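You operate a simulated robot arm through the tools that you are given. There is no shell and no other tool. Be economical: measure what you need, move in short steps, check, and stop when the job is done.

Carry out the task below with a simulated robot arm. There is one attempt and no reset: what you move stays moved.

Task
Put things in order on the top of the black desk. At the end: the grey brush stands where the pink ledger stood; the pink ledger stands on top of the beige brown parcel; the short yellow tank stands where the orange ledger stood; the orange ledger stands where the grey brush stood; whatever was shut is shut again. Leave all else as you found it, and nothing knocked over.

The check looks at the end state, three seconds after you hand in, the way a careful person would. Anything else that was tipped, shoved, dropped, spilled or broken makes it a failure.

Robot
A 5-joint arm with a two-finger parallel gripper, fixed in place. Base frame: the origin is at the foot of the arm, x ahead of it, y to its left, z up; the work surface is at about z = 0. Readings come in mm, rad, newtons and seconds.
With the tool pointing down near the work surface it reaches from about 260 to 600 mm from the base axis. Its first joint turns from -1.152 to 1.152 rad. The tool tilts only in the upright plane through the base axis and itself; it spins freely about its own axis. Payload 1.57 kg.
The TCP is the grasp point between the finger pads, 30 mm short of the fingertips. In the tool frame z runs along the fingers and y along their closing line. Largest opening 80 mm; finger width 17, thickness 12; the body of the gripper, 40 by 82 mm, starts 80 mm behind the TCP.
Orientation is that of the tool frame in the base frame, as [roll, pitch, yaw] about the fixed x, y, z axes, in that order (R = Rz(yaw) Ry(pitch) Rx(roll)). With the fingers straight down and closing along the base's y, the tool's x points along the base's -x, its y along +y and its z along -z.

Tools
- The arm moves only by the tool arm_command. Its argument "commands" is a list of rows, each a list of 3 entries, a list of its own where there are three numbers: the turn, a rotation vector about the base's x, y, z in units of 45 degrees (1.0 is 45 degrees), then the shift along the base's x, y, z in units of 200 mm (1.0 is 200 mm), then the gripper command, from -1 (shut) to 1 (fully open), values between in proportion. In form: [[[rx, ry, rz], [dx, dy, dz], claw], ...]. A call has 1 to 20 rows; each row is the pose to reach, as a shift and turn from the pose commanded when the call began. A call with a number of a shift or a turn outside -1 to 1 is refused whole. A row lasts 0.2 s, in which the tool goes at most 50 mm and 0.15 rad; a call with a longer step from one row to the next is refused whole, and so is a gripper value outside its range. Where a pose cannot be reached the arm comes as near as it can. A force on the tool above 40 N (or 10 N above the force at the start of the call, whichever is more), or a blocked arm, ends the call early, and 0.2 s more pass. Each finger travels about 153 mm/s and halts on what it meets, pressing with about 34 N; the grip force reading is that of the motor and also rises with nothing between the fingers. The clock runs only during rows and for 0.2 s after the last one: add rows that repeat a pose to give the fingers time. The reply holds the time, the measured pose of the TCP, the force on the tool along the base axes, the opening and the grip force, in the units named above and with some noise.
- Cameras (640 x 400 px; columns grow to the right, rows downward): "scene" is fixed at [46.2, 395, 537.2]; the picture's right is [-0.69, -0.72, 0.00], its down [-0.33, 0.32, -0.89] and it looks along [0.64, -0.62, -0.46] (base axes); focal length 327 px, centre (320, 200). "wrist" rides on the gripper at [72, -7, -122] in the tool frame; the picture's right is [0.09, 1.00, 0.00], its down [-0.84, 0.08, -0.54] and it looks along [-0.54, 0.05, 0.84] (tool axes); focal length 238 px, centre (320, 200). There is no depth. A picture from a camera that has moved, and an enlarged one, comes with that camera's place and axes in the base frame and with its lens.
- get_image(camera): a new picture of that camera. No time passes.
- zoom(camera, box): a new picture of the part [left, top, right, bottom] of that camera's present view, enlarged. No time passes.
- sign_off(): hands the job in; it is judged then, once.

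Work in short steps. Places have to be worked out from the pictures, the camera data and where the tool is seen: move nearer, look again, correct. Check each grasp and each placing, and mend what went wrong. You have 120 turns and 76 pictures in all, those below and enlarged ones among them. Open the gripper and draw the arm clear of the work before you hand the job in, unless the task says otherwise; then end with one line.

The tools are called after ">>>" as a command line: name --argument value ..., lists and objects as JSON in quotes. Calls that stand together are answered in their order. arm_command: Moves the arm, as the interface text tells. Its arguments: {"type":"object","properties":{"commands":{"type":"array","items":{"type":"array"}}},"required":["commands"]} The other tools are called the same way: get_image (camera) takes a picture; zoom (camera, box) takes an enlarged picture of a part of a camera's view; sign_off () hands the job in.

At the start:

```text
time: 0.0
position: [425.7, -138.2, 256.1]
tcp_rot: [-3.14, -0.001, -3.142]
wrist_force: [-0.2, 0.5, 0.5]
finger_gap: 80.0
grasp_force: 0.1
```

scene: 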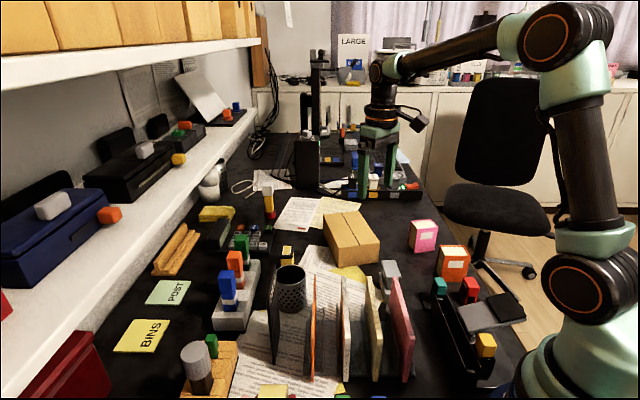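
wrist: 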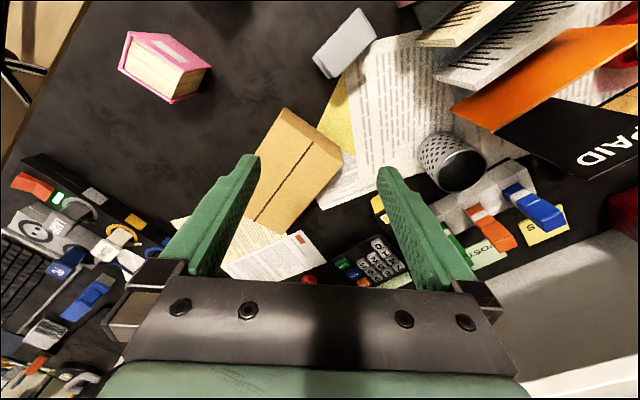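

The first pictures show the pink and orange ledgers and the parcel. I'll zoom in to identify the brush and tank.

>>> zoom --camera "scene" --box '[370, 200, 540, 390]'

>>> zoom --camera "scene" --box '[140, 170, 300, 270]'

>>> zoom --camera "scene" --box '[160, 230, 420, 400]'

>>> zoom --camera "scene" --box '[270, 100, 440, 210]'

```text
2.11 times, centred on (455, 295) of scene
camera zoom: at [46.2, 395.0, 537.2], right [-0.69, -0.72, 0.0], down [-0.33, 0.32, -0.89], along [0.64, -0.62, -0.46], focal length 689 px, centre (36, 0)
```

zoom: 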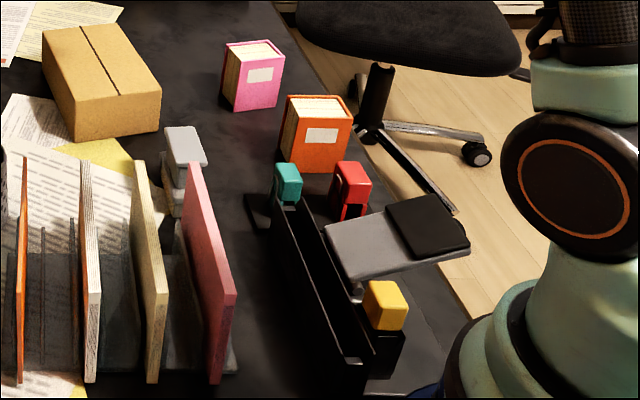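

```text
4.00 times, centred on (220, 220) of scene
camera zoom: at [46.2, 395.0, 537.2], right [-0.69, -0.72, 0.0], down [-0.33, 0.32, -0.89], along [0.64, -0.62, -0.46], focal length 1309 px, centre (720, 120)
```

zoom: 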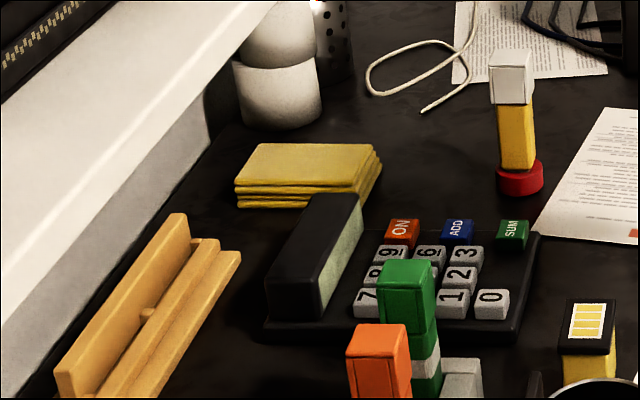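

```text
2.35 times, centred on (290, 315) of scene
camera zoom: at [46.2, 395.0, 537.2], right [-0.69, -0.72, 0.0], down [-0.33, 0.32, -0.89], along [0.64, -0.62, -0.46], focal length 770 px, centre (391, -71)
```

zoom: 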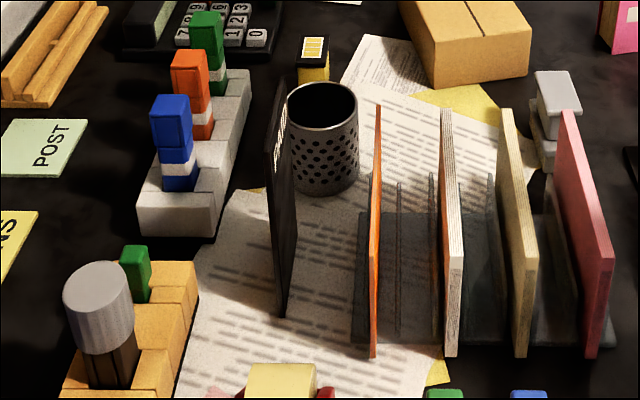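

```text
3.64 times, centred on (355, 155) of scene
camera zoom: at [46.2, 395.0, 537.2], right [-0.69, -0.72, 0.0], down [-0.33, 0.32, -0.89], along [0.64, -0.62, -0.46], focal length 1190 px, centre (193, 364)
```

zoom: 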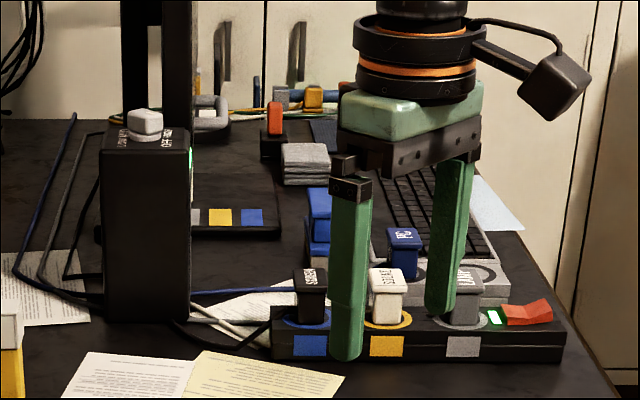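

I need to identify the brush and the tank, so I'll zoom in on the candidates with both cameras.

>>> zoom --camera "scene" --box '[360, 250, 424, 290]'

>>> zoom --camera "scene" --box '[250, 230, 330, 290]'

>>> zoom --camera "wrist" --box '[290, 0, 640, 250]'

>>> zoom --camera "scene" --box '[170, 320, 360, 400]'

```text
10.00 times, centred on (392, 270) of scene
camera zoom: at [46.2, 395.0, 537.2], right [-0.69, -0.72, 0.0], down [-0.33, 0.32, -0.89], along [0.64, -0.62, -0.46], focal length 3273 px, centre (-400, -500)
```

zoom: 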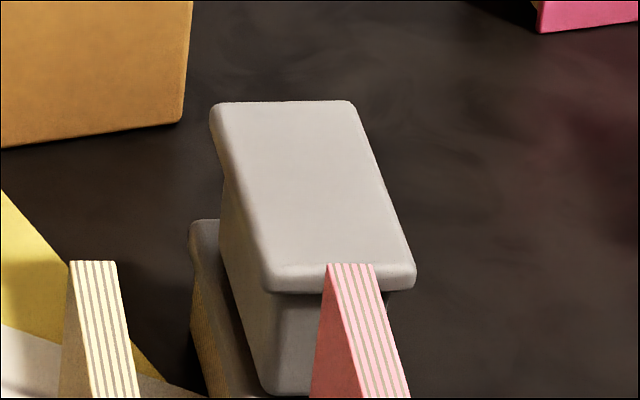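

```text
6.67 times, centred on (290, 260) of scene
camera zoom: at [46.2, 395.0, 537.2], right [-0.69, -0.72, 0.0], down [-0.33, 0.32, -0.89], along [0.64, -0.62, -0.46], focal length 2182 px, centre (520, -200)
```

zoom: 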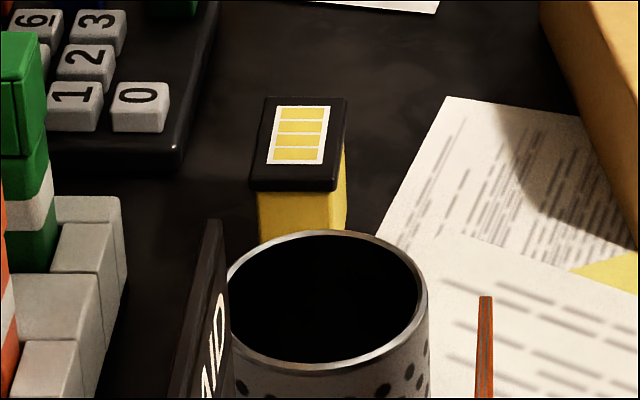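

```text
1.60 times, centred on (465, 125) of wrist
camera zoom: at [352.9, -144.1, 377.6], right [-0.09, 1.0, 0.0], down [0.84, 0.08, 0.54], along [0.54, 0.05, -0.84], focal length 381 px, centre (88, 320)
```

zoom: 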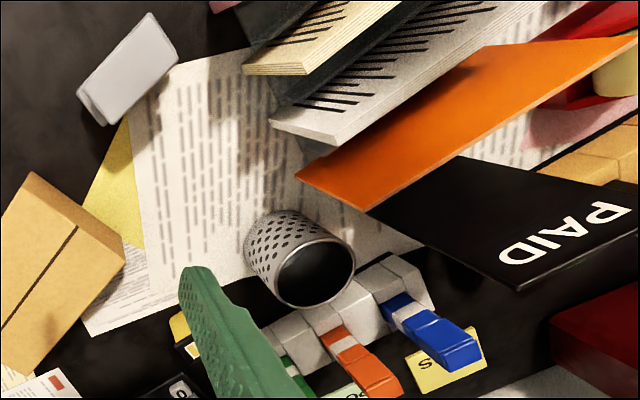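

```text
3.37 times, centred on (265, 360) of scene
camera zoom: at [46.2, 395.0, 537.2], right [-0.69, -0.72, 0.0], down [-0.33, 0.32, -0.89], along [0.64, -0.62, -0.46], focal length 1102 px, centre (505, -339)
```

zoom: 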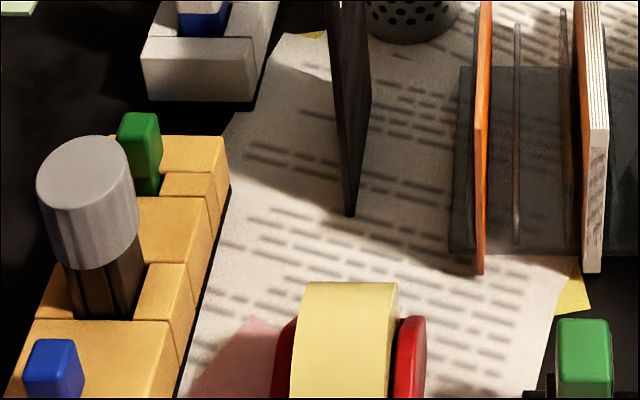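

I read the brush as the grey block behind the letter rack, and the tank as the yellow and black cartridge near the calculator. I'll check both, along with the ledgers and parcel, with enlarged wrist views.

>>> zoom --camera "wrist" --box '[100, 0, 400, 188]'

>>> arm_command --commands '[[[0, 0, 0], [-0.2, 0.1, 0.1], 1], [[0, 0, 0], [-0.4, 0.2, 0.2], 1], [[0, 0, 0], [-0.5, 0.3, 0.3], 1]]'

>>> get_image --camera "wrist"

>>> get_image --camera "scene"

```text
2.13 times, centred on (250, 94) of wrist
camera zoom: at [352.9, -144.1, 377.6], right [-0.09, 1.0, 0.0], down [0.84, 0.08, 0.54], along [0.54, 0.05, -0.84], focal length 507 px, centre (469, 426)
```

zoom: 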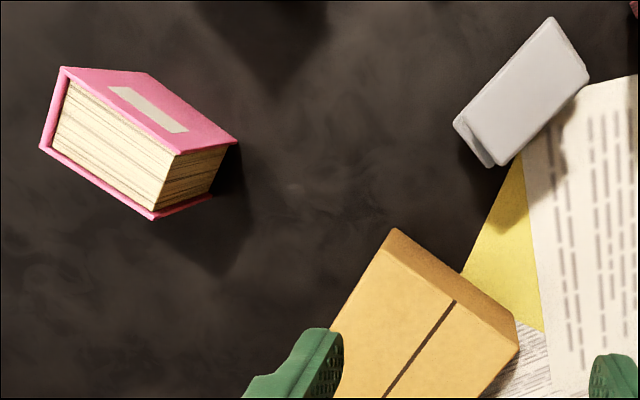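

```text
time: 0.8
position: [323.3, -75.4, 317.0]
tcp_rot: [3.141, -0.001, -3.14]
wrist_force: [-0.1, -1.1, -0.5]
finger_gap: 79.9
grasp_force: 0.1
```

```text
64 pictures are left
camera wrist: at [251.6, -81.9, 438.6], right [-0.09, 1.0, 0.0], down [0.84, 0.08, 0.54], along [0.54, 0.05, -0.84], focal length 238 px, centre (320, 200)
```

wrist: 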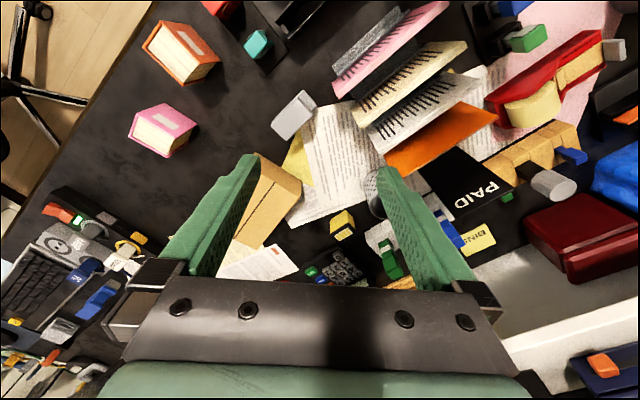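

```text
63 pictures are left
```

scene: 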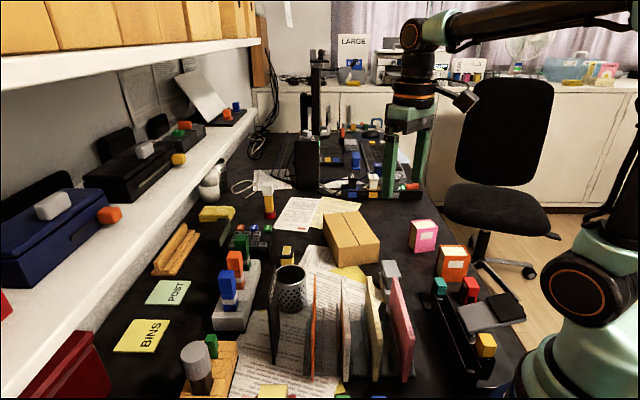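

From the wrist view I place the pink ledger at about (392,-331), 42 mm thick and 74 mm tall. The brush is at about (349,-117). Next I'll zoom for the orange ledger, the tank and the parcel.

>>> zoom --camera "wrist" --box '[120, 0, 376, 160]'

>>> zoom --camera "wrist" --box '[230, 140, 422, 260]'

>>> zoom --camera "scene" --box '[310, 200, 390, 250]'

```text
2.50 times, centred on (248, 80) of wrist
camera zoom: at [251.6, -81.9, 438.6], right [-0.09, 1.0, 0.0], down [0.84, 0.08, 0.54], along [0.54, 0.05, -0.84], focal length 596 px, centre (500, 500)
```

zoom: 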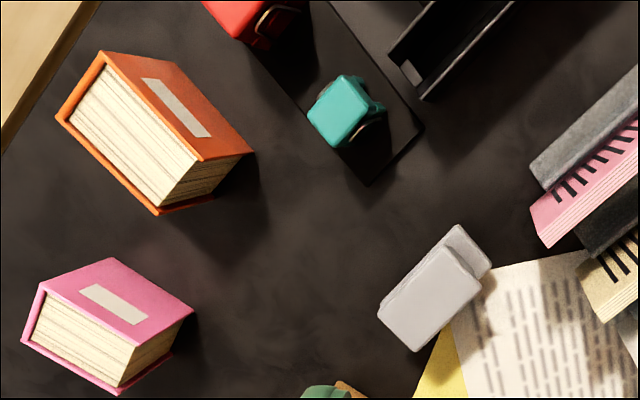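

```text
3.33 times, centred on (326, 200) of wrist
camera zoom: at [251.6, -81.9, 438.6], right [-0.09, 1.0, 0.0], down [0.84, 0.08, 0.54], along [0.54, 0.05, -0.84], focal length 794 px, centre (300, 200)
```

zoom: 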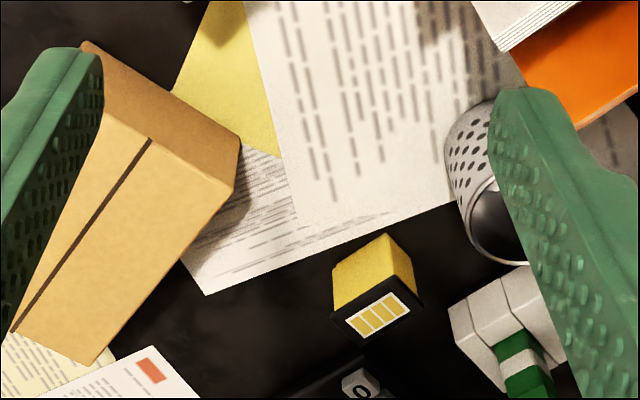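

```text
8.00 times, centred on (350, 225) of scene
camera zoom: at [46.2, 395.0, 537.2], right [-0.69, -0.72, 0.0], down [-0.33, 0.32, -0.89], along [0.64, -0.62, -0.46], focal length 2618 px, centre (80, 0)
```

zoom: 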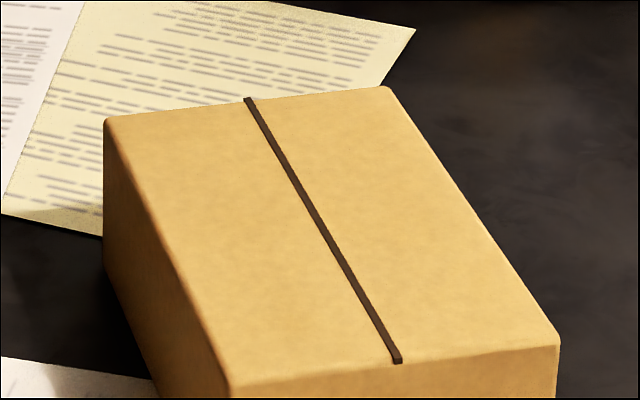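

The positions are now:
- **Orange ledger:** (279,-272).
- **Parcel:** centre about (546,-198), top at about z = 50.
- **Tank:** (574,-4).

I'll move above the pink ledger with the jaws turned across its covers, staying high.

>>> arm_command --commands '[[[0, 0, 0.19], [0.04, -0.18, -0.06], 0.6], [[0, 0, 0.38], [0.08, -0.36, -0.12], 0.6], [[0, 0, 0.57], [0.12, -0.54, -0.18], 0.6], [[0, 0, 0.76], [0.16, -0.72, -0.24], 0.6], [[0, 0, 0.95], [0.2, -0.9, -0.33], 0.6]]'

>>> arm_command --commands '[[[0, 0, 0.14], [0.06, -0.18, -0.1], 0.6], [[0, 0, 0.283], [0.1315, -0.364, -0.25], 0.6], [[0, 0, 0.283], [0.1315, -0.364, -0.4], 0.6], [[0, 0, 0.283], [0.1315, -0.364, -0.4], 0.6]]'

>>> get_image --camera "wrist"

>>> get_image --camera "scene"

```text
time: 2.0
position: [364.9, -259.1, 249.5]
tcp_rot: [3.141, 0.001, -2.392]
wrist_force: [-0.2, -0.1, 0.0]
finger_gap: 64.1
grasp_force: 0.0
```

```text
time: 3.0
position: [391.4, -330.2, 170.4]
tcp_rot: [3.141, 0.001, -2.17]
wrist_force: [0.0, -0.5, -0.3]
finger_gap: 64.0
grasp_force: 0.0
```

```text
59 pictures are left
camera wrist: at [355.9, -392.9, 292.5], right [-0.87, 0.49, 0.0], down [0.41, 0.73, 0.54], along [0.26, 0.47, -0.84], focal length 238 px, centre (320, 200)
```

wrist: 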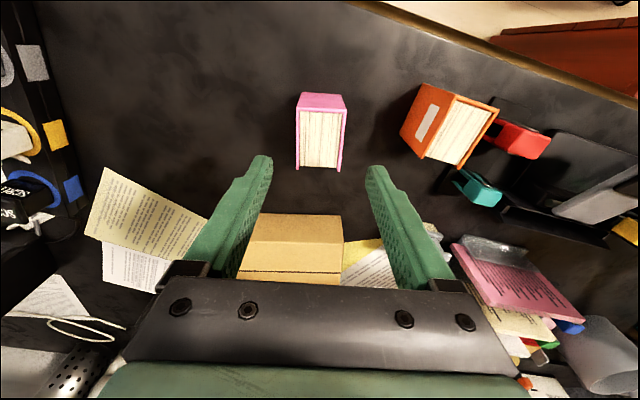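

```text
58 pictures are left
```

scene: 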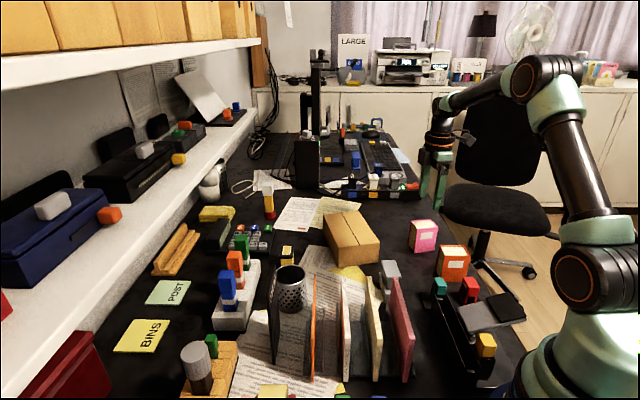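

The pink ledger is centred between the jaws at about (390.5,-328). I'll descend and grip it.

>>> arm_command --commands '[[[0, 0, 0.03], [-0.007, 0.012, -0.2], 0.6], [[0, 0, 0.03], [-0.007, 0.012, -0.4], 0.6], [[0, 0, 0.03], [-0.007, 0.012, -0.55], 0.6], [[0, 0, 0.03], [-0.007, 0.012, -0.625], 0.6], [[0, 0, 0.03], [-0.007, 0.012, -0.625], 0.6]]'

>>> arm_command --commands '[[[0, 0, 0], [0, 0, 0], 0.2], [[0, 0, 0], [0, 0, 0], 0.0], [[0, 0, 0], [0, 0, 0], -0.3], [[0, 0, 0], [0, 0, 0], -0.3]]'

>>> get_image --camera "scene"

```text
time: 4.2
position: [389.0, -328.6, 44.1]
tcp_rot: [3.141, 0.0, -2.148]
wrist_force: [0.0, 0.0, 0.0]
finger_gap: 64.1
grasp_force: 0.0
```

```text
time: 5.2
position: [390.0, -328.9, 42.6]
tcp_rot: [-3.141, 0.0, -2.149]
wrist_force: [-0.2, -0.1, 0.9]
finger_gap: 43.5
grasp_force: 34.8
```

```text
57 pictures are left
```

scene: 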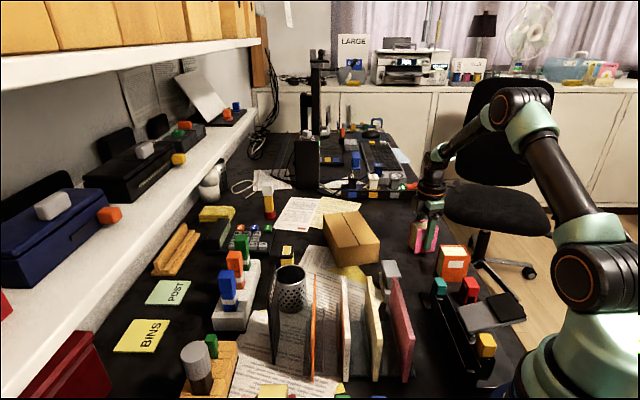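

The grip is firm at 43.5 mm. I'll lift and zoom on the parcel seam to see whether it is raised.

>>> arm_command --commands '[[[0, 0, 0], [0, 0, 0.1], -0.3], [[0, 0, 0], [0, 0, 0.3], -0.3], [[0, 0, 0], [0, 0, 0.5], -0.3], [[0, 0, 0], [0, 0, 0.7], -0.3]]'

>>> zoom --camera "scene" --box '[344, 235, 376, 255]'

>>> get_image --camera "wrist"

```text
time: 6.2
position: [391.1, -327.9, 183.7]
tcp_rot: [3.14, 0.001, -2.148]
wrist_force: [0.1, -0.2, -2.5]
finger_gap: 43.8
grasp_force: 33.8
```

```text
16.00 times, centred on (360, 245) of scene
camera zoom: at [46.2, 395.0, 537.2], right [-0.69, -0.72, 0.0], down [-0.33, 0.32, -0.89], along [0.64, -0.62, -0.46], focal length 5237 px, centre (-320, -520)
```

zoom: 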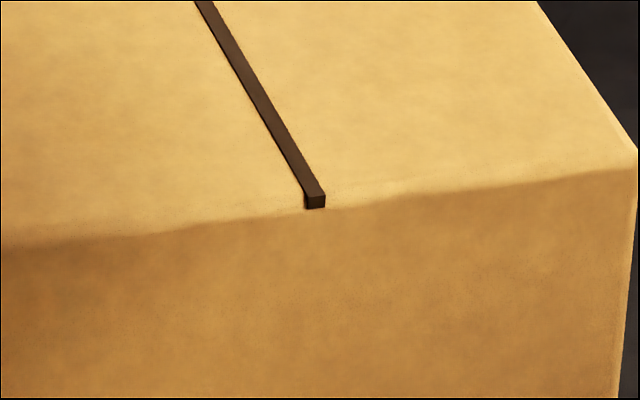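

```text
55 pictures are left
camera wrist: at [356.6, -391.0, 306.1], right [-0.88, 0.47, 0.0], down [0.39, 0.74, 0.54], along [0.25, 0.48, -0.84], focal length 238 px, centre (320, 200)
```

wrist: 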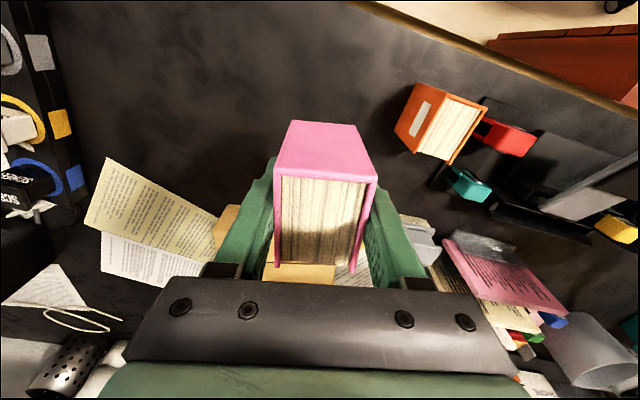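

The seam is a strip raised by about 2 mm, so the ledger should stand on one side of it. I'll turn the tool about +92° and stop short, so the camera looks straight down on the parcel.

>>> arm_command --commands '[[[0, 0, 0.17], [0.02, 0.08, 0.03], -0.3], [[0, 0, 0.34], [0.04, 0.16, 0.06], -0.3], [[0, 0, 0.51], [0.06, 0.24, 0.09], -0.3], [[0, 0, 0.68], [0.08, 0.32, 0.12], -0.3], [[0, 0, 0.85], [0.1, 0.4, 0.15], -0.3], [[0, 0, 1.0], [0.125, 0.45, 0.15], -0.3]]'

>>> arm_command --commands '[[[0, 0, 0.17], [0.02, 0.08, 0], -0.3], [[0, 0, 0.34], [0.04, 0.16, 0], -0.3], [[0, 0, 0.51], [0.06, 0.24, 0], -0.3], [[0, 0, 0.68], [0.08, 0.32, 0], -0.3], [[0, 0, 0.85], [0.1, 0.4, 0], -0.3], [[0, 0, 1.0], [0.125, 0.45, 0], -0.3], [[0, 0, 1.0], [0.125, 0.45, 0], -0.3]]'

>>> get_image --camera "wrist"

```text
time: 7.6
position: [414.7, -238.2, 215.6]
tcp_rot: [3.14, 0.001, -1.36]
wrist_force: [-0.1, 0.6, -1.9]
finger_gap: 43.6
grasp_force: 34.4
```

```text
time: 9.2
position: [440.3, -148.2, 216.1]
tcp_rot: [-3.141, 0.0, -0.577]
wrist_force: [0.0, 0.3, -1.8]
finger_gap: 43.9
grasp_force: 34.0
```

```text
54 pictures are left
camera wrist: at [504.0, -180.8, 338.0], right [-0.47, -0.89, 0.0], down [-0.74, 0.39, 0.54], along [-0.48, 0.25, -0.84], focal length 238 px, centre (320, 200)
```

wrist: 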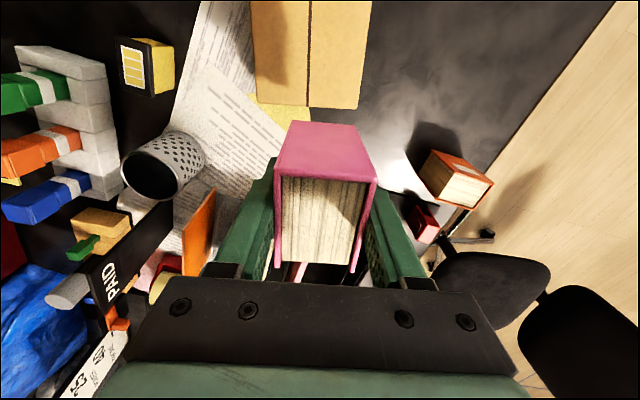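

The parcel shows clearly: its seam passes (508,-172) at -31.5°, with half-width about 57 mm. I'll move the ledger to (498,-202), on the right side of the seam, and lower it part way.

>>> arm_command --commands '[[[0, 0, 0.01], [0.1, -0.09, 0], -0.3], [[0, 0, 0.033], [0.2, -0.18, 0], -0.3], [[0, 0, 0.033], [0.287, -0.265, 0], -0.3], [[0, 0, 0.033], [0.287, -0.265, -0.2], -0.3], [[0, 0, 0.033], [0.287, -0.265, -0.4], -0.3], [[0, 0, 0.033], [0.287, -0.265, -0.53], -0.3], [[0, 0, 0.033], [0.287, -0.265, -0.53], -0.3]]'

>>> zoom --camera "scene" --box '[300, 150, 460, 270]'

```text
time: 10.8
position: [496.3, -201.5, 108.4]
tcp_rot: [-3.141, 0.0, -0.551]
wrist_force: [0.1, -0.4, -0.8]
finger_gap: 44.0
grasp_force: 34.1
```

```text
3.33 times, centred on (380, 210) of scene
camera zoom: at [46.2, 395.0, 537.2], right [-0.69, -0.72, 0.0], down [-0.33, 0.32, -0.89], along [0.64, -0.62, -0.46], focal length 1091 px, centre (120, 167)
```

zoom: 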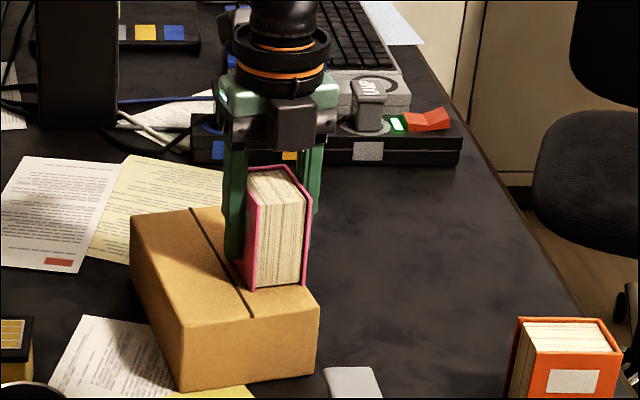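

The ledger hangs to the right of the seam, just above the parcel. I'll lower it slowly until it makes contact.

>>> arm_command --commands '[[[0, 0, 0], [0, 0, -0.02], -0.3], [[0, 0, 0], [0, 0, -0.03], -0.3], [[0, 0, 0], [0, 0, -0.04], -0.3], [[0, 0, 0], [0, 0, -0.045], -0.3], [[0, 0, 0], [0, 0, -0.045], -0.3]]'

>>> zoom --camera "scene" --box '[330, 190, 410, 250]'

```text
time: 12.0
position: [499.2, -201.2, 102.1]
tcp_rot: [-3.141, -0.007, -0.551]
wrist_force: [3.0, -1.6, 26.6]
finger_gap: 43.8
grasp_force: 33.8
```

```text
6.67 times, centred on (370, 220) of scene
camera zoom: at [46.1, 395.1, 537.1], right [-0.69, -0.72, 0.0], down [-0.33, 0.32, -0.89], along [0.64, -0.62, -0.46], focal length 2182 px, centre (-13, 67)
```

zoom: 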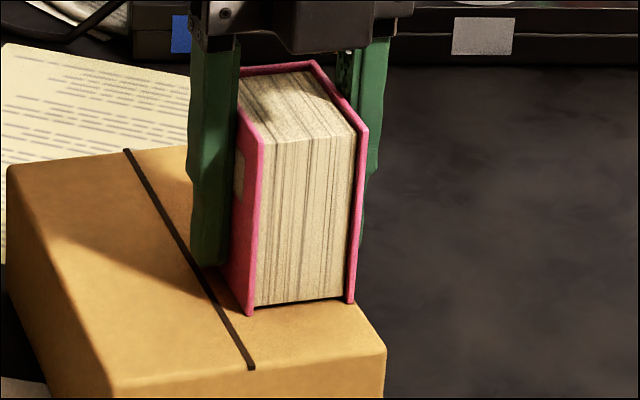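

There is contact at 27 N and the covers sit clear of the strip. I'll ease up 2 mm, open and rise.

>>> arm_command --commands '[[[0, 0, 0], [0, 0, 0.009], -0.3], [[0, 0, 0], [0, 0, 0.009], -0.3], [[0, 0, 0], [0, 0, 0.009], 0.2], [[0, 0, 0], [0, 0, 0.009], 0.5], [[0, 0, 0], [0, 0, 0.009], 0.6], [[0, 0, 0], [0, 0, 0.2], 0.6], [[0, 0, 0], [0, 0, 0.4], 0.6], [[0, 0, 0], [0, 0, 0.6], 0.6]]'

>>> zoom --camera "scene" --box '[320, 170, 480, 290]'

```text
time: 13.8
position: [496.5, -201.8, 219.9]
tcp_rot: [3.14, 0.002, -0.552]
wrist_force: [-0.1, -0.9, 0.3]
finger_gap: 63.9
grasp_force: 0.0
```

```text
3.33 times, centred on (400, 230) of scene
camera zoom: at [46.2, 395.0, 537.2], right [-0.69, -0.72, 0.0], down [-0.33, 0.32, -0.89], along [0.64, -0.62, -0.46], focal length 1091 px, centre (53, 100)
```

zoom: 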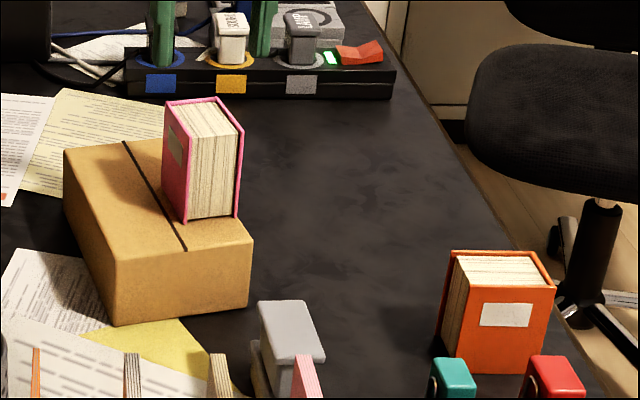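

The pink ledger stands on the parcel. The camera now points toward the brush, so I'll take a look.

>>> get_image --camera "wrist"

>>> zoom --camera "wrist" --box '[240, 130, 400, 290]'

```text
50 pictures are left
camera wrist: at [560.6, -233.8, 341.5], right [-0.44, -0.9, 0.0], down [-0.75, 0.37, 0.54], along [-0.49, 0.24, -0.84], focal length 238 px, centre (320, 200)
```

wrist: 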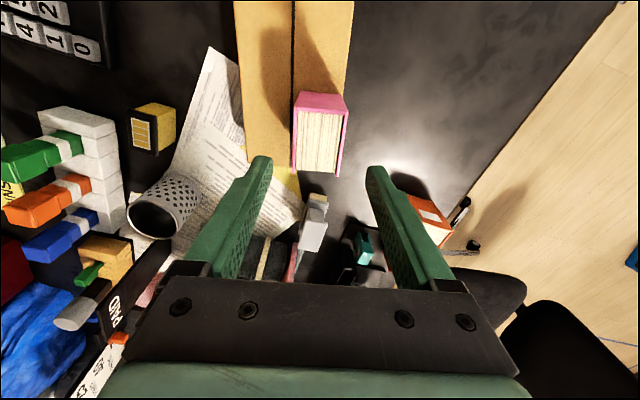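

```text
2.50 times, centred on (320, 210) of wrist
camera zoom: at [560.6, -233.8, 341.5], right [-0.44, -0.9, 0.0], down [-0.75, 0.37, 0.54], along [-0.49, 0.24, -0.84], focal length 596 px, centre (320, 175)
```

zoom: 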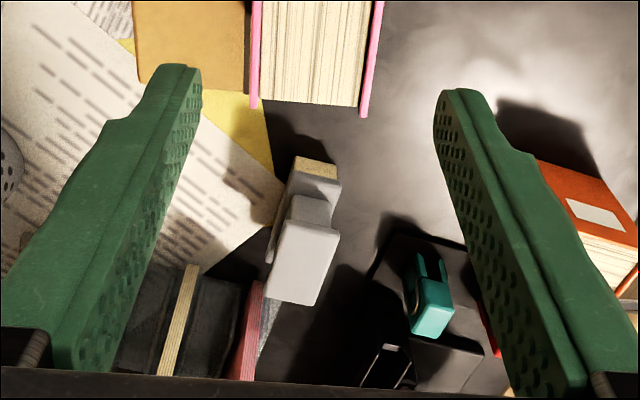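

The brush centre fixes at (347,-116), axis -40°, width about 33 mm. The letter rack ends 40 mm beyond it. I'll move over it, turn -8° and come down to z = 120.

>>> arm_command --commands '[[[0, 0, -0.09], [-0.19, 0.107, 0], 0.6], [[0, 0, -0.18], [-0.38, 0.214, 0], 0.6], [[0, 0, -0.18], [-0.57, 0.321, 0], 0.6], [[0, 0, -0.18], [-0.755, 0.428, 0], 0.6], [[0, 0, -0.18], [-0.755, 0.428, -0.2], 0.6], [[0, 0, -0.18], [-0.755, 0.428, -0.4], 0.6], [[0, 0, -0.18], [-0.755, 0.428, -0.5], 0.6], [[0, 0, -0.18], [-0.755, 0.428, -0.5], 0.6]]'

>>> get_image --camera "wrist"

>>> zoom --camera "scene" --box '[330, 190, 490, 310]'

```text
time: 15.6
position: [346.5, -115.7, 119.7]
tcp_rot: [3.141, 0.0, -0.694]
wrist_force: [-1.0, 0.3, 0.0]
finger_gap: 63.9
grasp_force: 0.0
```

```text
48 pictures are left
camera wrist: at [407.0, -156.1, 241.0], right [-0.57, -0.82, 0.0], down [-0.69, 0.48, 0.54], along [-0.45, 0.31, -0.84], focal length 238 px, centre (320, 200)
```

wrist: 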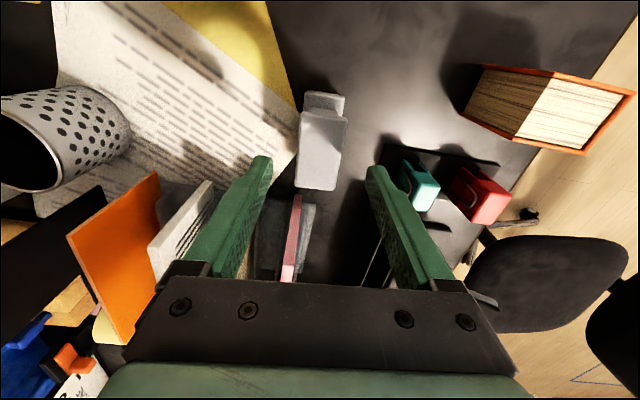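

```text
3.33 times, centred on (410, 250) of scene
camera zoom: at [46.2, 395.0, 537.2], right [-0.69, -0.72, 0.0], down [-0.33, 0.32, -0.89], along [0.64, -0.62, -0.46], focal length 1091 px, centre (20, 33)
```

zoom: 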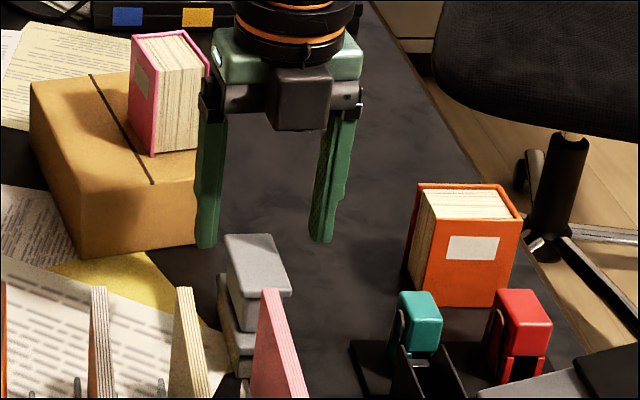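

The brush sits between the jaws at (350,-117), axis -41.6°. I'll descend with that small correction and grip.

>>> arm_command --commands '[[[0, 0, -0.04], [0.008, -0.003, -0.1], 0.6], [[0, 0, -0.04], [0.008, -0.003, -0.25], 0.6], [[0, 0, -0.04], [0.008, -0.003, -0.4], 0.6], [[0, 0, -0.04], [0.008, -0.003, -0.4], 0.6], [[0, 0, -0.04], [0.008, -0.003, -0.4], 0.2], [[0, 0, -0.04], [0.008, -0.003, -0.4], -0.1], [[0, 0, -0.04], [0.008, -0.003, -0.4], -0.5], [[0, 0, -0.04], [0.008, -0.003, -0.4], -0.5]]'

>>> zoom --camera "scene" --box '[330, 190, 490, 310]'

```text
time: 17.4
position: [349.0, -120.6, 39.8]
tcp_rot: [3.14, 0.0, -0.724]
wrist_force: [0.3, -0.6, 0.1]
finger_gap: 33.3
grasp_force: 33.6
```

```text
3.33 times, centred on (410, 250) of scene
camera zoom: at [46.2, 395.0, 537.2], right [-0.69, -0.72, 0.0], down [-0.33, 0.32, -0.89], along [0.64, -0.62, -0.46], focal length 1091 px, centre (20, 33)
```

zoom: 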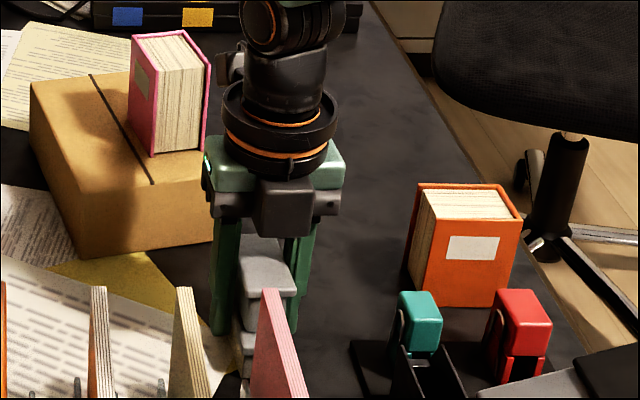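

Gripped at 33 mm. I'll lift the brush straight up and carry it to the pink ledger's old place at (391,-329).

>>> arm_command --commands '[[[0, 0, 0], [0, 0, 0.1], -0.5], [[0, 0, 0], [0, 0, 0.3], -0.5], [[0, 0, 0], [0, 0, 0.5], -0.5], [[0, 0, 0], [0.03, -0.2, 0.6], -0.5], [[0, 0, 0], [0.07, -0.4, 0.6], -0.5], [[0, 0, 0], [0.12, -0.6, 0.6], -0.5], [[0, 0, 0], [0.16, -0.8, 0.6], -0.5], [[0, 0, 0], [0.2, -1.0, 0.6], -0.5]]'

>>> arm_command --commands '[[[0, 0, 0], [0.01, -0.06, -0.1], -0.5], [[0, 0, 0], [0.01, -0.06, -0.3], -0.5], [[0, 0, 0], [0.01, -0.06, -0.5], -0.5], [[0, 0, 0], [0.01, -0.06, -0.56], -0.5], [[0, 0, 0], [0.01, -0.06, -0.56], -0.5]]'

>>> get_image --camera "scene"

```text
time: 19.2
position: [410.1, -289.3, 160.2]
tcp_rot: [3.142, 0.0, -0.745]
wrist_force: [0.4, -0.6, -0.3]
finger_gap: 33.0
grasp_force: 34.1
out of reach, approached as far as the arm can: row 7, 8
```

```text
time: 20.4
position: [420.5, -288.9, 46.4]
tcp_rot: [3.141, 0.0, -0.735]
wrist_force: [-0.3, 0.4, -1.1]
finger_gap: 33.4
grasp_force: 34.3
out of reach, approached as far as the arm can: row 1, 2, 3, 4, 5
```

```text
45 pictures are left
```

scene: 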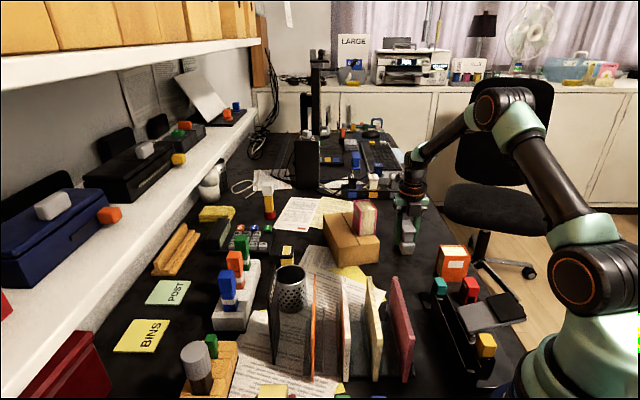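

The wrist spin limit stopped me short with the brush held at (420,-289), z 46. Turning the tool negative gets away from that limit, so I'll raise and rotate -45°.

>>> arm_command --commands '[[[0, 0, 0], [0, 0, 0.2], -0.5], [[0, 0, -0.1], [0, 0, 0.4], -0.5], [[0, 0, -0.28], [0, 0, 0.5], -0.5], [[0, 0, -0.46], [0, 0, 0.5], -0.5], [[0, 0, -0.64], [0, 0, 0.5], -0.5], [[0, 0, -0.82], [0, 0, 0.5], -0.5], [[0, 0, -1.0], [0, 0, 0.5], -0.5], [[0, 0, -1.0], [0, 0, 0.5], -0.5]]'

```text
time: 22.2
position: [419.1, -287.4, 147.9]
tcp_rot: [3.141, 0.0, -1.513]
wrist_force: [-0.1, -0.4, -1.1]
finger_gap: 33.4
grasp_force: 34.3
```

The command base follows the actual pose, now at yaw -86.7°. I'll finish the turn and go above the pink ledger's place.

>>> arm_command --commands '[[[0, 0, -0.18], [-0.03, -0.05, 0], -0.5], [[0, 0, -0.36], [-0.07, -0.1, 0], -0.5], [[0, 0, -0.54], [-0.11, -0.15, 0], -0.5], [[0, 0, -0.72], [-0.145, -0.205, 0], -0.5], [[0, 0, -0.798], [-0.145, -0.205, 0], -0.5], [[0, 0, -0.798], [-0.145, -0.205, -0.2], -0.5], [[0, 0, -0.798], [-0.145, -0.205, -0.4], -0.5], [[0, 0, -0.798], [-0.145, -0.205, -0.4], -0.5], [[0, 0, -0.798], [-0.145, -0.205, -0.4], -0.5]]'

>>> zoom --camera "scene" --box '[350, 160, 510, 280]'

```text
time: 24.2
position: [390.9, -327.8, 68.7]
tcp_rot: [3.141, 0.0, -2.135]
wrist_force: [0.8, -0.6, -1.2]
finger_gap: 33.3
grasp_force: 34.1
```

```text
3.33 times, centred on (430, 220) of scene
camera zoom: at [46.2, 395.0, 537.2], right [-0.69, -0.72, 0.0], down [-0.33, 0.32, -0.89], along [0.64, -0.62, -0.46], focal length 1091 px, centre (-47, 133)
```

zoom: 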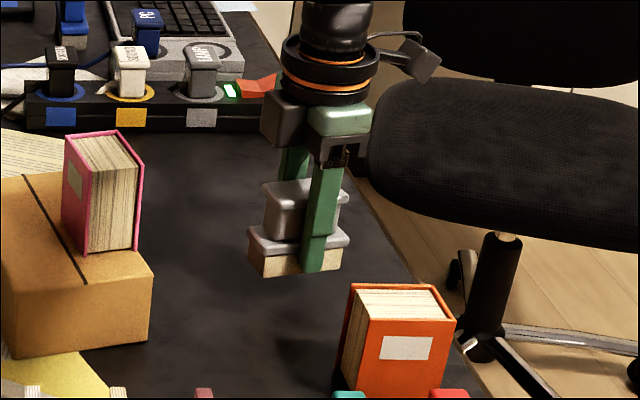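

It is plainly a brush with tan bristles. I'll lower it to the desk, slowly at the end.

>>> arm_command --commands '[[[0, 0, 0], [0, 0, -0.08], -0.5], [[0, 0, 0], [0, 0, -0.11], -0.5], [[0, 0, 0], [0, 0, -0.125], -0.5], [[0, 0, 0], [0, 0, -0.135], -0.5], [[0, 0, 0], [0, 0, -0.14], -0.5], [[0, 0, 0], [0, 0, -0.14], -0.5]]'

>>> zoom --camera "scene" --box '[390, 200, 470, 260]'

```text
time: 25.6
position: [390.8, -328.7, 40.8]
tcp_rot: [3.14, 0.002, -2.137]
wrist_force: [0.6, 0.8, 0.0]
finger_gap: 33.4
grasp_force: 34.3
```

```text
6.67 times, centred on (430, 230) of scene
camera zoom: at [46.2, 395.0, 537.2], right [-0.69, -0.72, 0.0], down [-0.33, 0.32, -0.89], along [0.64, -0.62, -0.46], focal length 2182 px, centre (-413, 0)
```

zoom: 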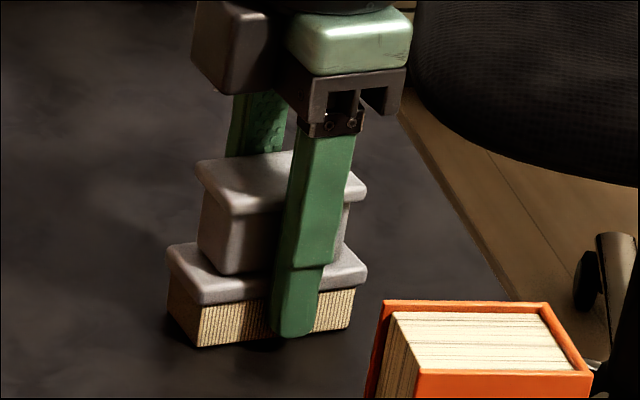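

Force is near zero just at the desk. I'll creep down a few mm until it seats.

>>> arm_command --commands '[[[0, 0, 0], [0, 0, -0.005], -0.5], [[0, 0, 0], [0, 0, -0.01], -0.5], [[0, 0, 0], [0, 0, -0.01], -0.5]]'

```text
time: 26.4
position: [391.4, -328.7, 39.8]
tcp_rot: [-3.139, 0.001, -2.137]
wrist_force: [-7.0, 8.9, 29.8]
finger_gap: 33.6
grasp_force: 33.7
```

It is seated at 30 N. I'll ease up 1 mm, open and rise.

>>> arm_command --commands '[[[0, 0, 0], [0, 0, 0.006], -0.5], [[0, 0, 0], [0, 0, 0.006], -0.5], [[0, 0, 0], [0, 0, 0.006], 0.1], [[0, 0, 0], [0, 0, 0.006], 0.5], [[0, 0, 0], [0, 0, 0.006], 0.6], [[0, 0, 0], [0, 0, 0.2], 0.6], [[0, 0, 0], [0, 0, 0.4], 0.6], [[0, 0, 0], [0, 0, 0.6], 0.6], [[0, 0, 0], [0, 0, 0.8], 0.6]]'

>>> get_image --camera "wrist"

>>> zoom --camera "scene" --box '[370, 200, 530, 320]'

```text
time: 28.4
position: [390.3, -327.9, 197.8]
tcp_rot: [3.141, 0.0, -2.137]
wrist_force: [-0.3, -0.2, -0.1]
finger_gap: 64.0
grasp_force: 0.1
```

```text
42 pictures are left
camera wrist: at [357.3, -391.7, 320.1], right [-0.89, 0.46, 0.0], down [0.38, 0.75, 0.54], along [0.25, 0.48, -0.84], focal length 238 px, centre (320, 200)
```

wrist: 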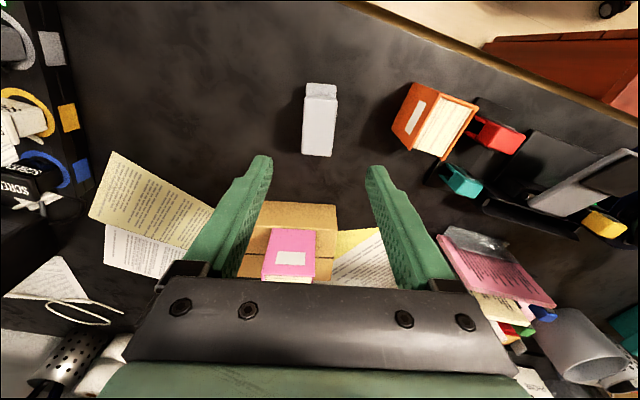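

```text
3.33 times, centred on (450, 260) of scene
camera zoom: at [46.2, 395.0, 537.2], right [-0.69, -0.72, 0.0], down [-0.33, 0.32, -0.89], along [0.64, -0.62, -0.46], focal length 1091 px, centre (-113, 0)
```

zoom: 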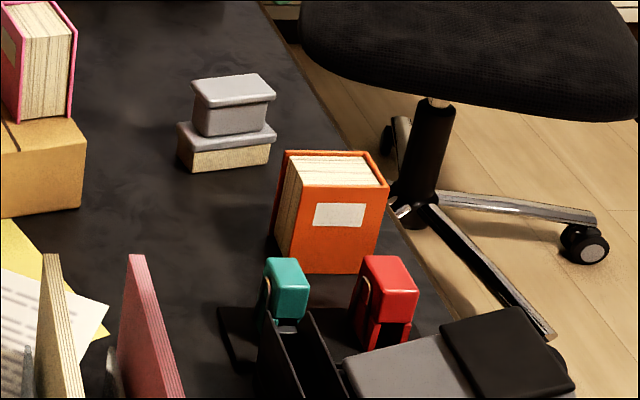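

The brush stands in place. Next I'll go above the orange ledger at (279,-272), turned -14°.

>>> arm_command --commands '[[[0, 0, -0.15], [-0.19, 0.095, 0], 0.5], [[0, 0, -0.31], [-0.38, 0.19, 0], 0.5], [[0, 0, -0.31], [-0.56, 0.285, -0.05], 0.5], [[0, 0, -0.31], [-0.56, 0.285, -0.2], 0.5], [[0, 0, -0.31], [-0.56, 0.285, -0.2], 0.5]]'

>>> get_image --camera "wrist"

>>> zoom --camera "wrist" --box '[240, 60, 480, 210]'

```text
time: 29.6
position: [278.9, -272.2, 156.5]
tcp_rot: [-3.141, 0.002, -2.38]
wrist_force: [-0.3, -0.6, 1.1]
finger_gap: 59.9
grasp_force: 0.0
```

```text
40 pictures are left
camera wrist: at [230.7, -325.1, 279.3], right [-0.75, 0.66, 0.0], down [0.55, 0.63, 0.54], along [0.36, 0.41, -0.84], focal length 238 px, centre (320, 200)
```

wrist: 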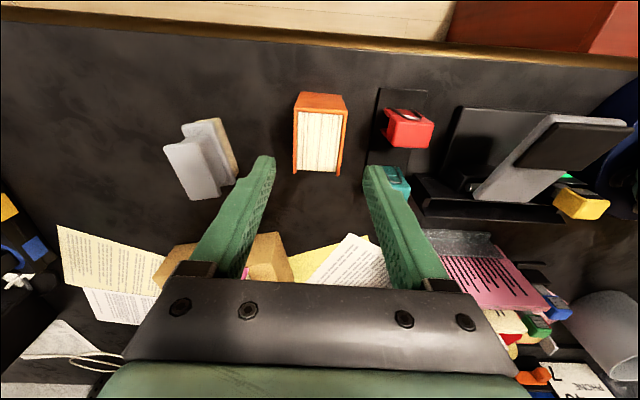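

```text
2.67 times, centred on (360, 135) of wrist
camera zoom: at [230.7, -325.1, 279.3], right [-0.75, 0.66, 0.0], down [0.55, 0.63, 0.54], along [0.36, 0.41, -0.84], focal length 636 px, centre (213, 373)
```

zoom: 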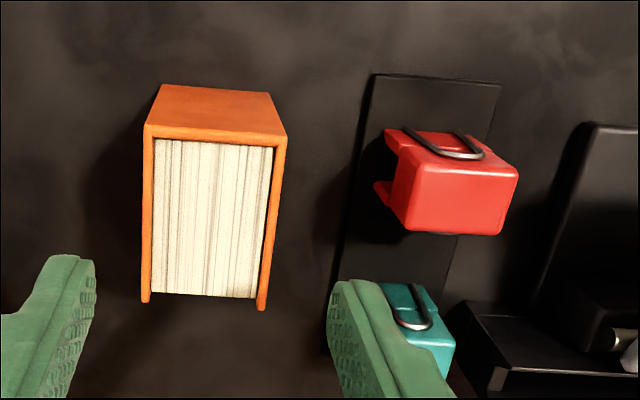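

The orange ledger is centred and aligned, and the jaws clear the stamps. I'll descend and grip.

>>> arm_command --commands '[[[0, 0, 0], [-0.003, -0.003, -0.2], 0.5], [[0, 0, 0], [-0.003, -0.003, -0.4], 0.5], [[0, 0, 0], [-0.003, -0.003, -0.55], 0.5], [[0, 0, 0], [-0.003, -0.003, -0.55], 0.5], [[0, 0, 0], [-0.003, -0.003, -0.55], 0.2], [[0, 0, 0], [-0.003, -0.003, -0.55], -0.1], [[0, 0, 0], [-0.003, -0.003, -0.55], -0.3], [[0, 0, 0], [-0.003, -0.003, -0.55], -0.3]]'

>>> zoom --camera "scene" --box '[370, 200, 530, 320]'

```text
time: 31.4
position: [277.3, -273.4, 49.8]
tcp_rot: [3.141, 0.001, -2.38]
wrist_force: [0.6, -0.3, -0.3]
finger_gap: 43.8
grasp_force: 33.9
```

```text
3.33 times, centred on (450, 260) of scene
camera zoom: at [46.2, 395.0, 537.2], right [-0.69, -0.72, 0.0], down [-0.33, 0.32, -0.89], along [0.64, -0.62, -0.46], focal length 1091 px, centre (-113, 0)
```

zoom: 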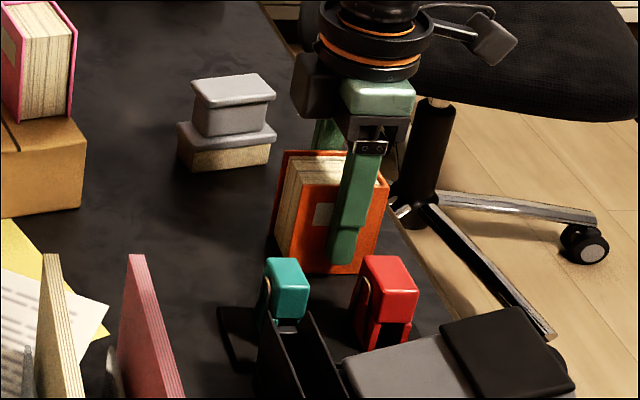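

Gripped at 43.8 mm. I'll lift straight up, then carry the ledger to the brush's old place while turning +95°, so its long side lies as the brush did.

>>> arm_command --commands '[[[0, 0, 0], [0, 0, 0.1], -0.3], [[0, 0, 0], [0, 0, 0.3], -0.3], [[0, 0, 0], [0, 0, 0.5], -0.3], [[0, 0, 0], [0, 0, 0.7], -0.3], [[0, 0, 0.18], [0.05, 0.1, 0.75], -0.3], [[0, 0, 0.36], [0.1, 0.2, 0.75], -0.3], [[0, 0, 0.54], [0.16, 0.35, 0.75], -0.3], [[0, 0, 0.72], [0.22, 0.5, 0.75], -0.3], [[0, 0, 0.9], [0.29, 0.65, 0.75], -0.3], [[0, 0, 1.0], [0.355, 0.78, 0.75], -0.3]]'

>>> arm_command --commands '[[[0, 0, 0.18], [0, 0, 0], -0.3], [[0, 0, 0.36], [0, 0, 0], -0.3], [[0, 0, 0.54], [0, 0, 0], -0.3], [[0, 0, 0.72], [0, 0, 0], -0.3], [[0, 0, 0.9], [0, 0, 0], -0.3], [[0, 0, 1.0], [0, 0, 0], -0.3], [[0, 0, 1.0], [0, 0, 0], -0.3]]'

>>> get_image --camera "wrist"

```text
time: 33.6
position: [350.5, -116.0, 198.1]
tcp_rot: [-3.141, 0.001, -1.593]
wrist_force: [0.1, 0.3, -2.3]
finger_gap: 43.7
grasp_force: 33.6
```

```text
time: 35.2
position: [348.7, -116.2, 197.0]
tcp_rot: [3.141, -0.001, -0.809]
wrist_force: [-0.8, -0.5, -2.2]
finger_gap: 43.6
grasp_force: 33.7
```

```text
37 pictures are left
camera wrist: at [403.3, -163.1, 319.6], right [-0.66, -0.75, 0.0], down [-0.63, 0.55, 0.54], along [-0.41, 0.36, -0.84], focal length 238 px, centre (320, 200)
```

wrist: 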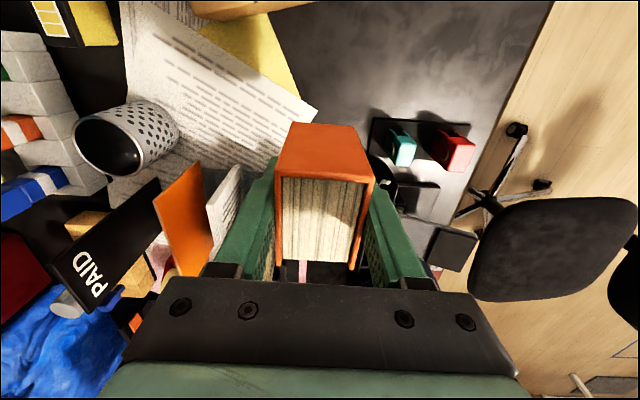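

I'm over the spot with the pink panel still ahead and clear. I'll add 4.5° and descend to just above the desk.

>>> arm_command --commands '[[[0, 0, 0.1], [0, 0, -0.2], -0.3], [[0, 0, 0.1], [0, 0, -0.4], -0.3], [[0, 0, 0.1], [0, 0, -0.6], -0.3], [[0, 0, 0.1], [0, 0, -0.68], -0.3], [[0, 0, 0.1], [0, 0, -0.72], -0.3], [[0, 0, 0.1], [0, 0, -0.735], -0.3], [[0, 0, 0.1], [0, 0, -0.745], -0.3], [[0, 0, 0.1], [0, 0, -0.745], -0.3]]'

>>> zoom --camera "scene" --box '[340, 200, 460, 290]'

```text
time: 37.0
position: [348.6, -117.0, 47.2]
tcp_rot: [3.141, 0.001, -0.731]
wrist_force: [-0.2, 0.3, -2.8]
finger_gap: 43.8
grasp_force: 33.8
```

```text
4.44 times, centred on (400, 245) of scene
camera zoom: at [46.2, 395.0, 537.2], right [-0.69, -0.72, 0.0], down [-0.33, 0.32, -0.89], along [0.64, -0.62, -0.46], focal length 1455 px, centre (-36, 0)
```

zoom: 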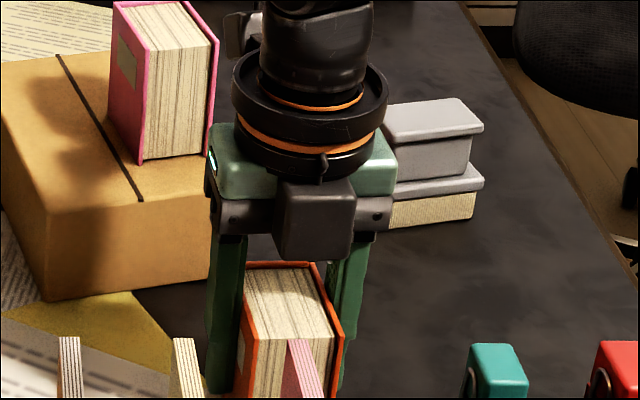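

Still hanging (-2.8 N), so I'll creep down to contact.

>>> arm_command --commands '[[[0, 0, 0], [0, 0, -0.005], -0.3], [[0, 0, 0], [0, 0, -0.01], -0.3], [[0, 0, 0], [0, 0, -0.013], -0.3], [[0, 0, 0], [0, 0, -0.013], -0.3]]'

```text
time: 38.0
position: [349.3, -116.7, 46.8]
tcp_rot: [3.141, -0.001, -0.732]
wrist_force: [-6.7, 1.6, 26.7]
finger_gap: 43.9
grasp_force: 33.9
```

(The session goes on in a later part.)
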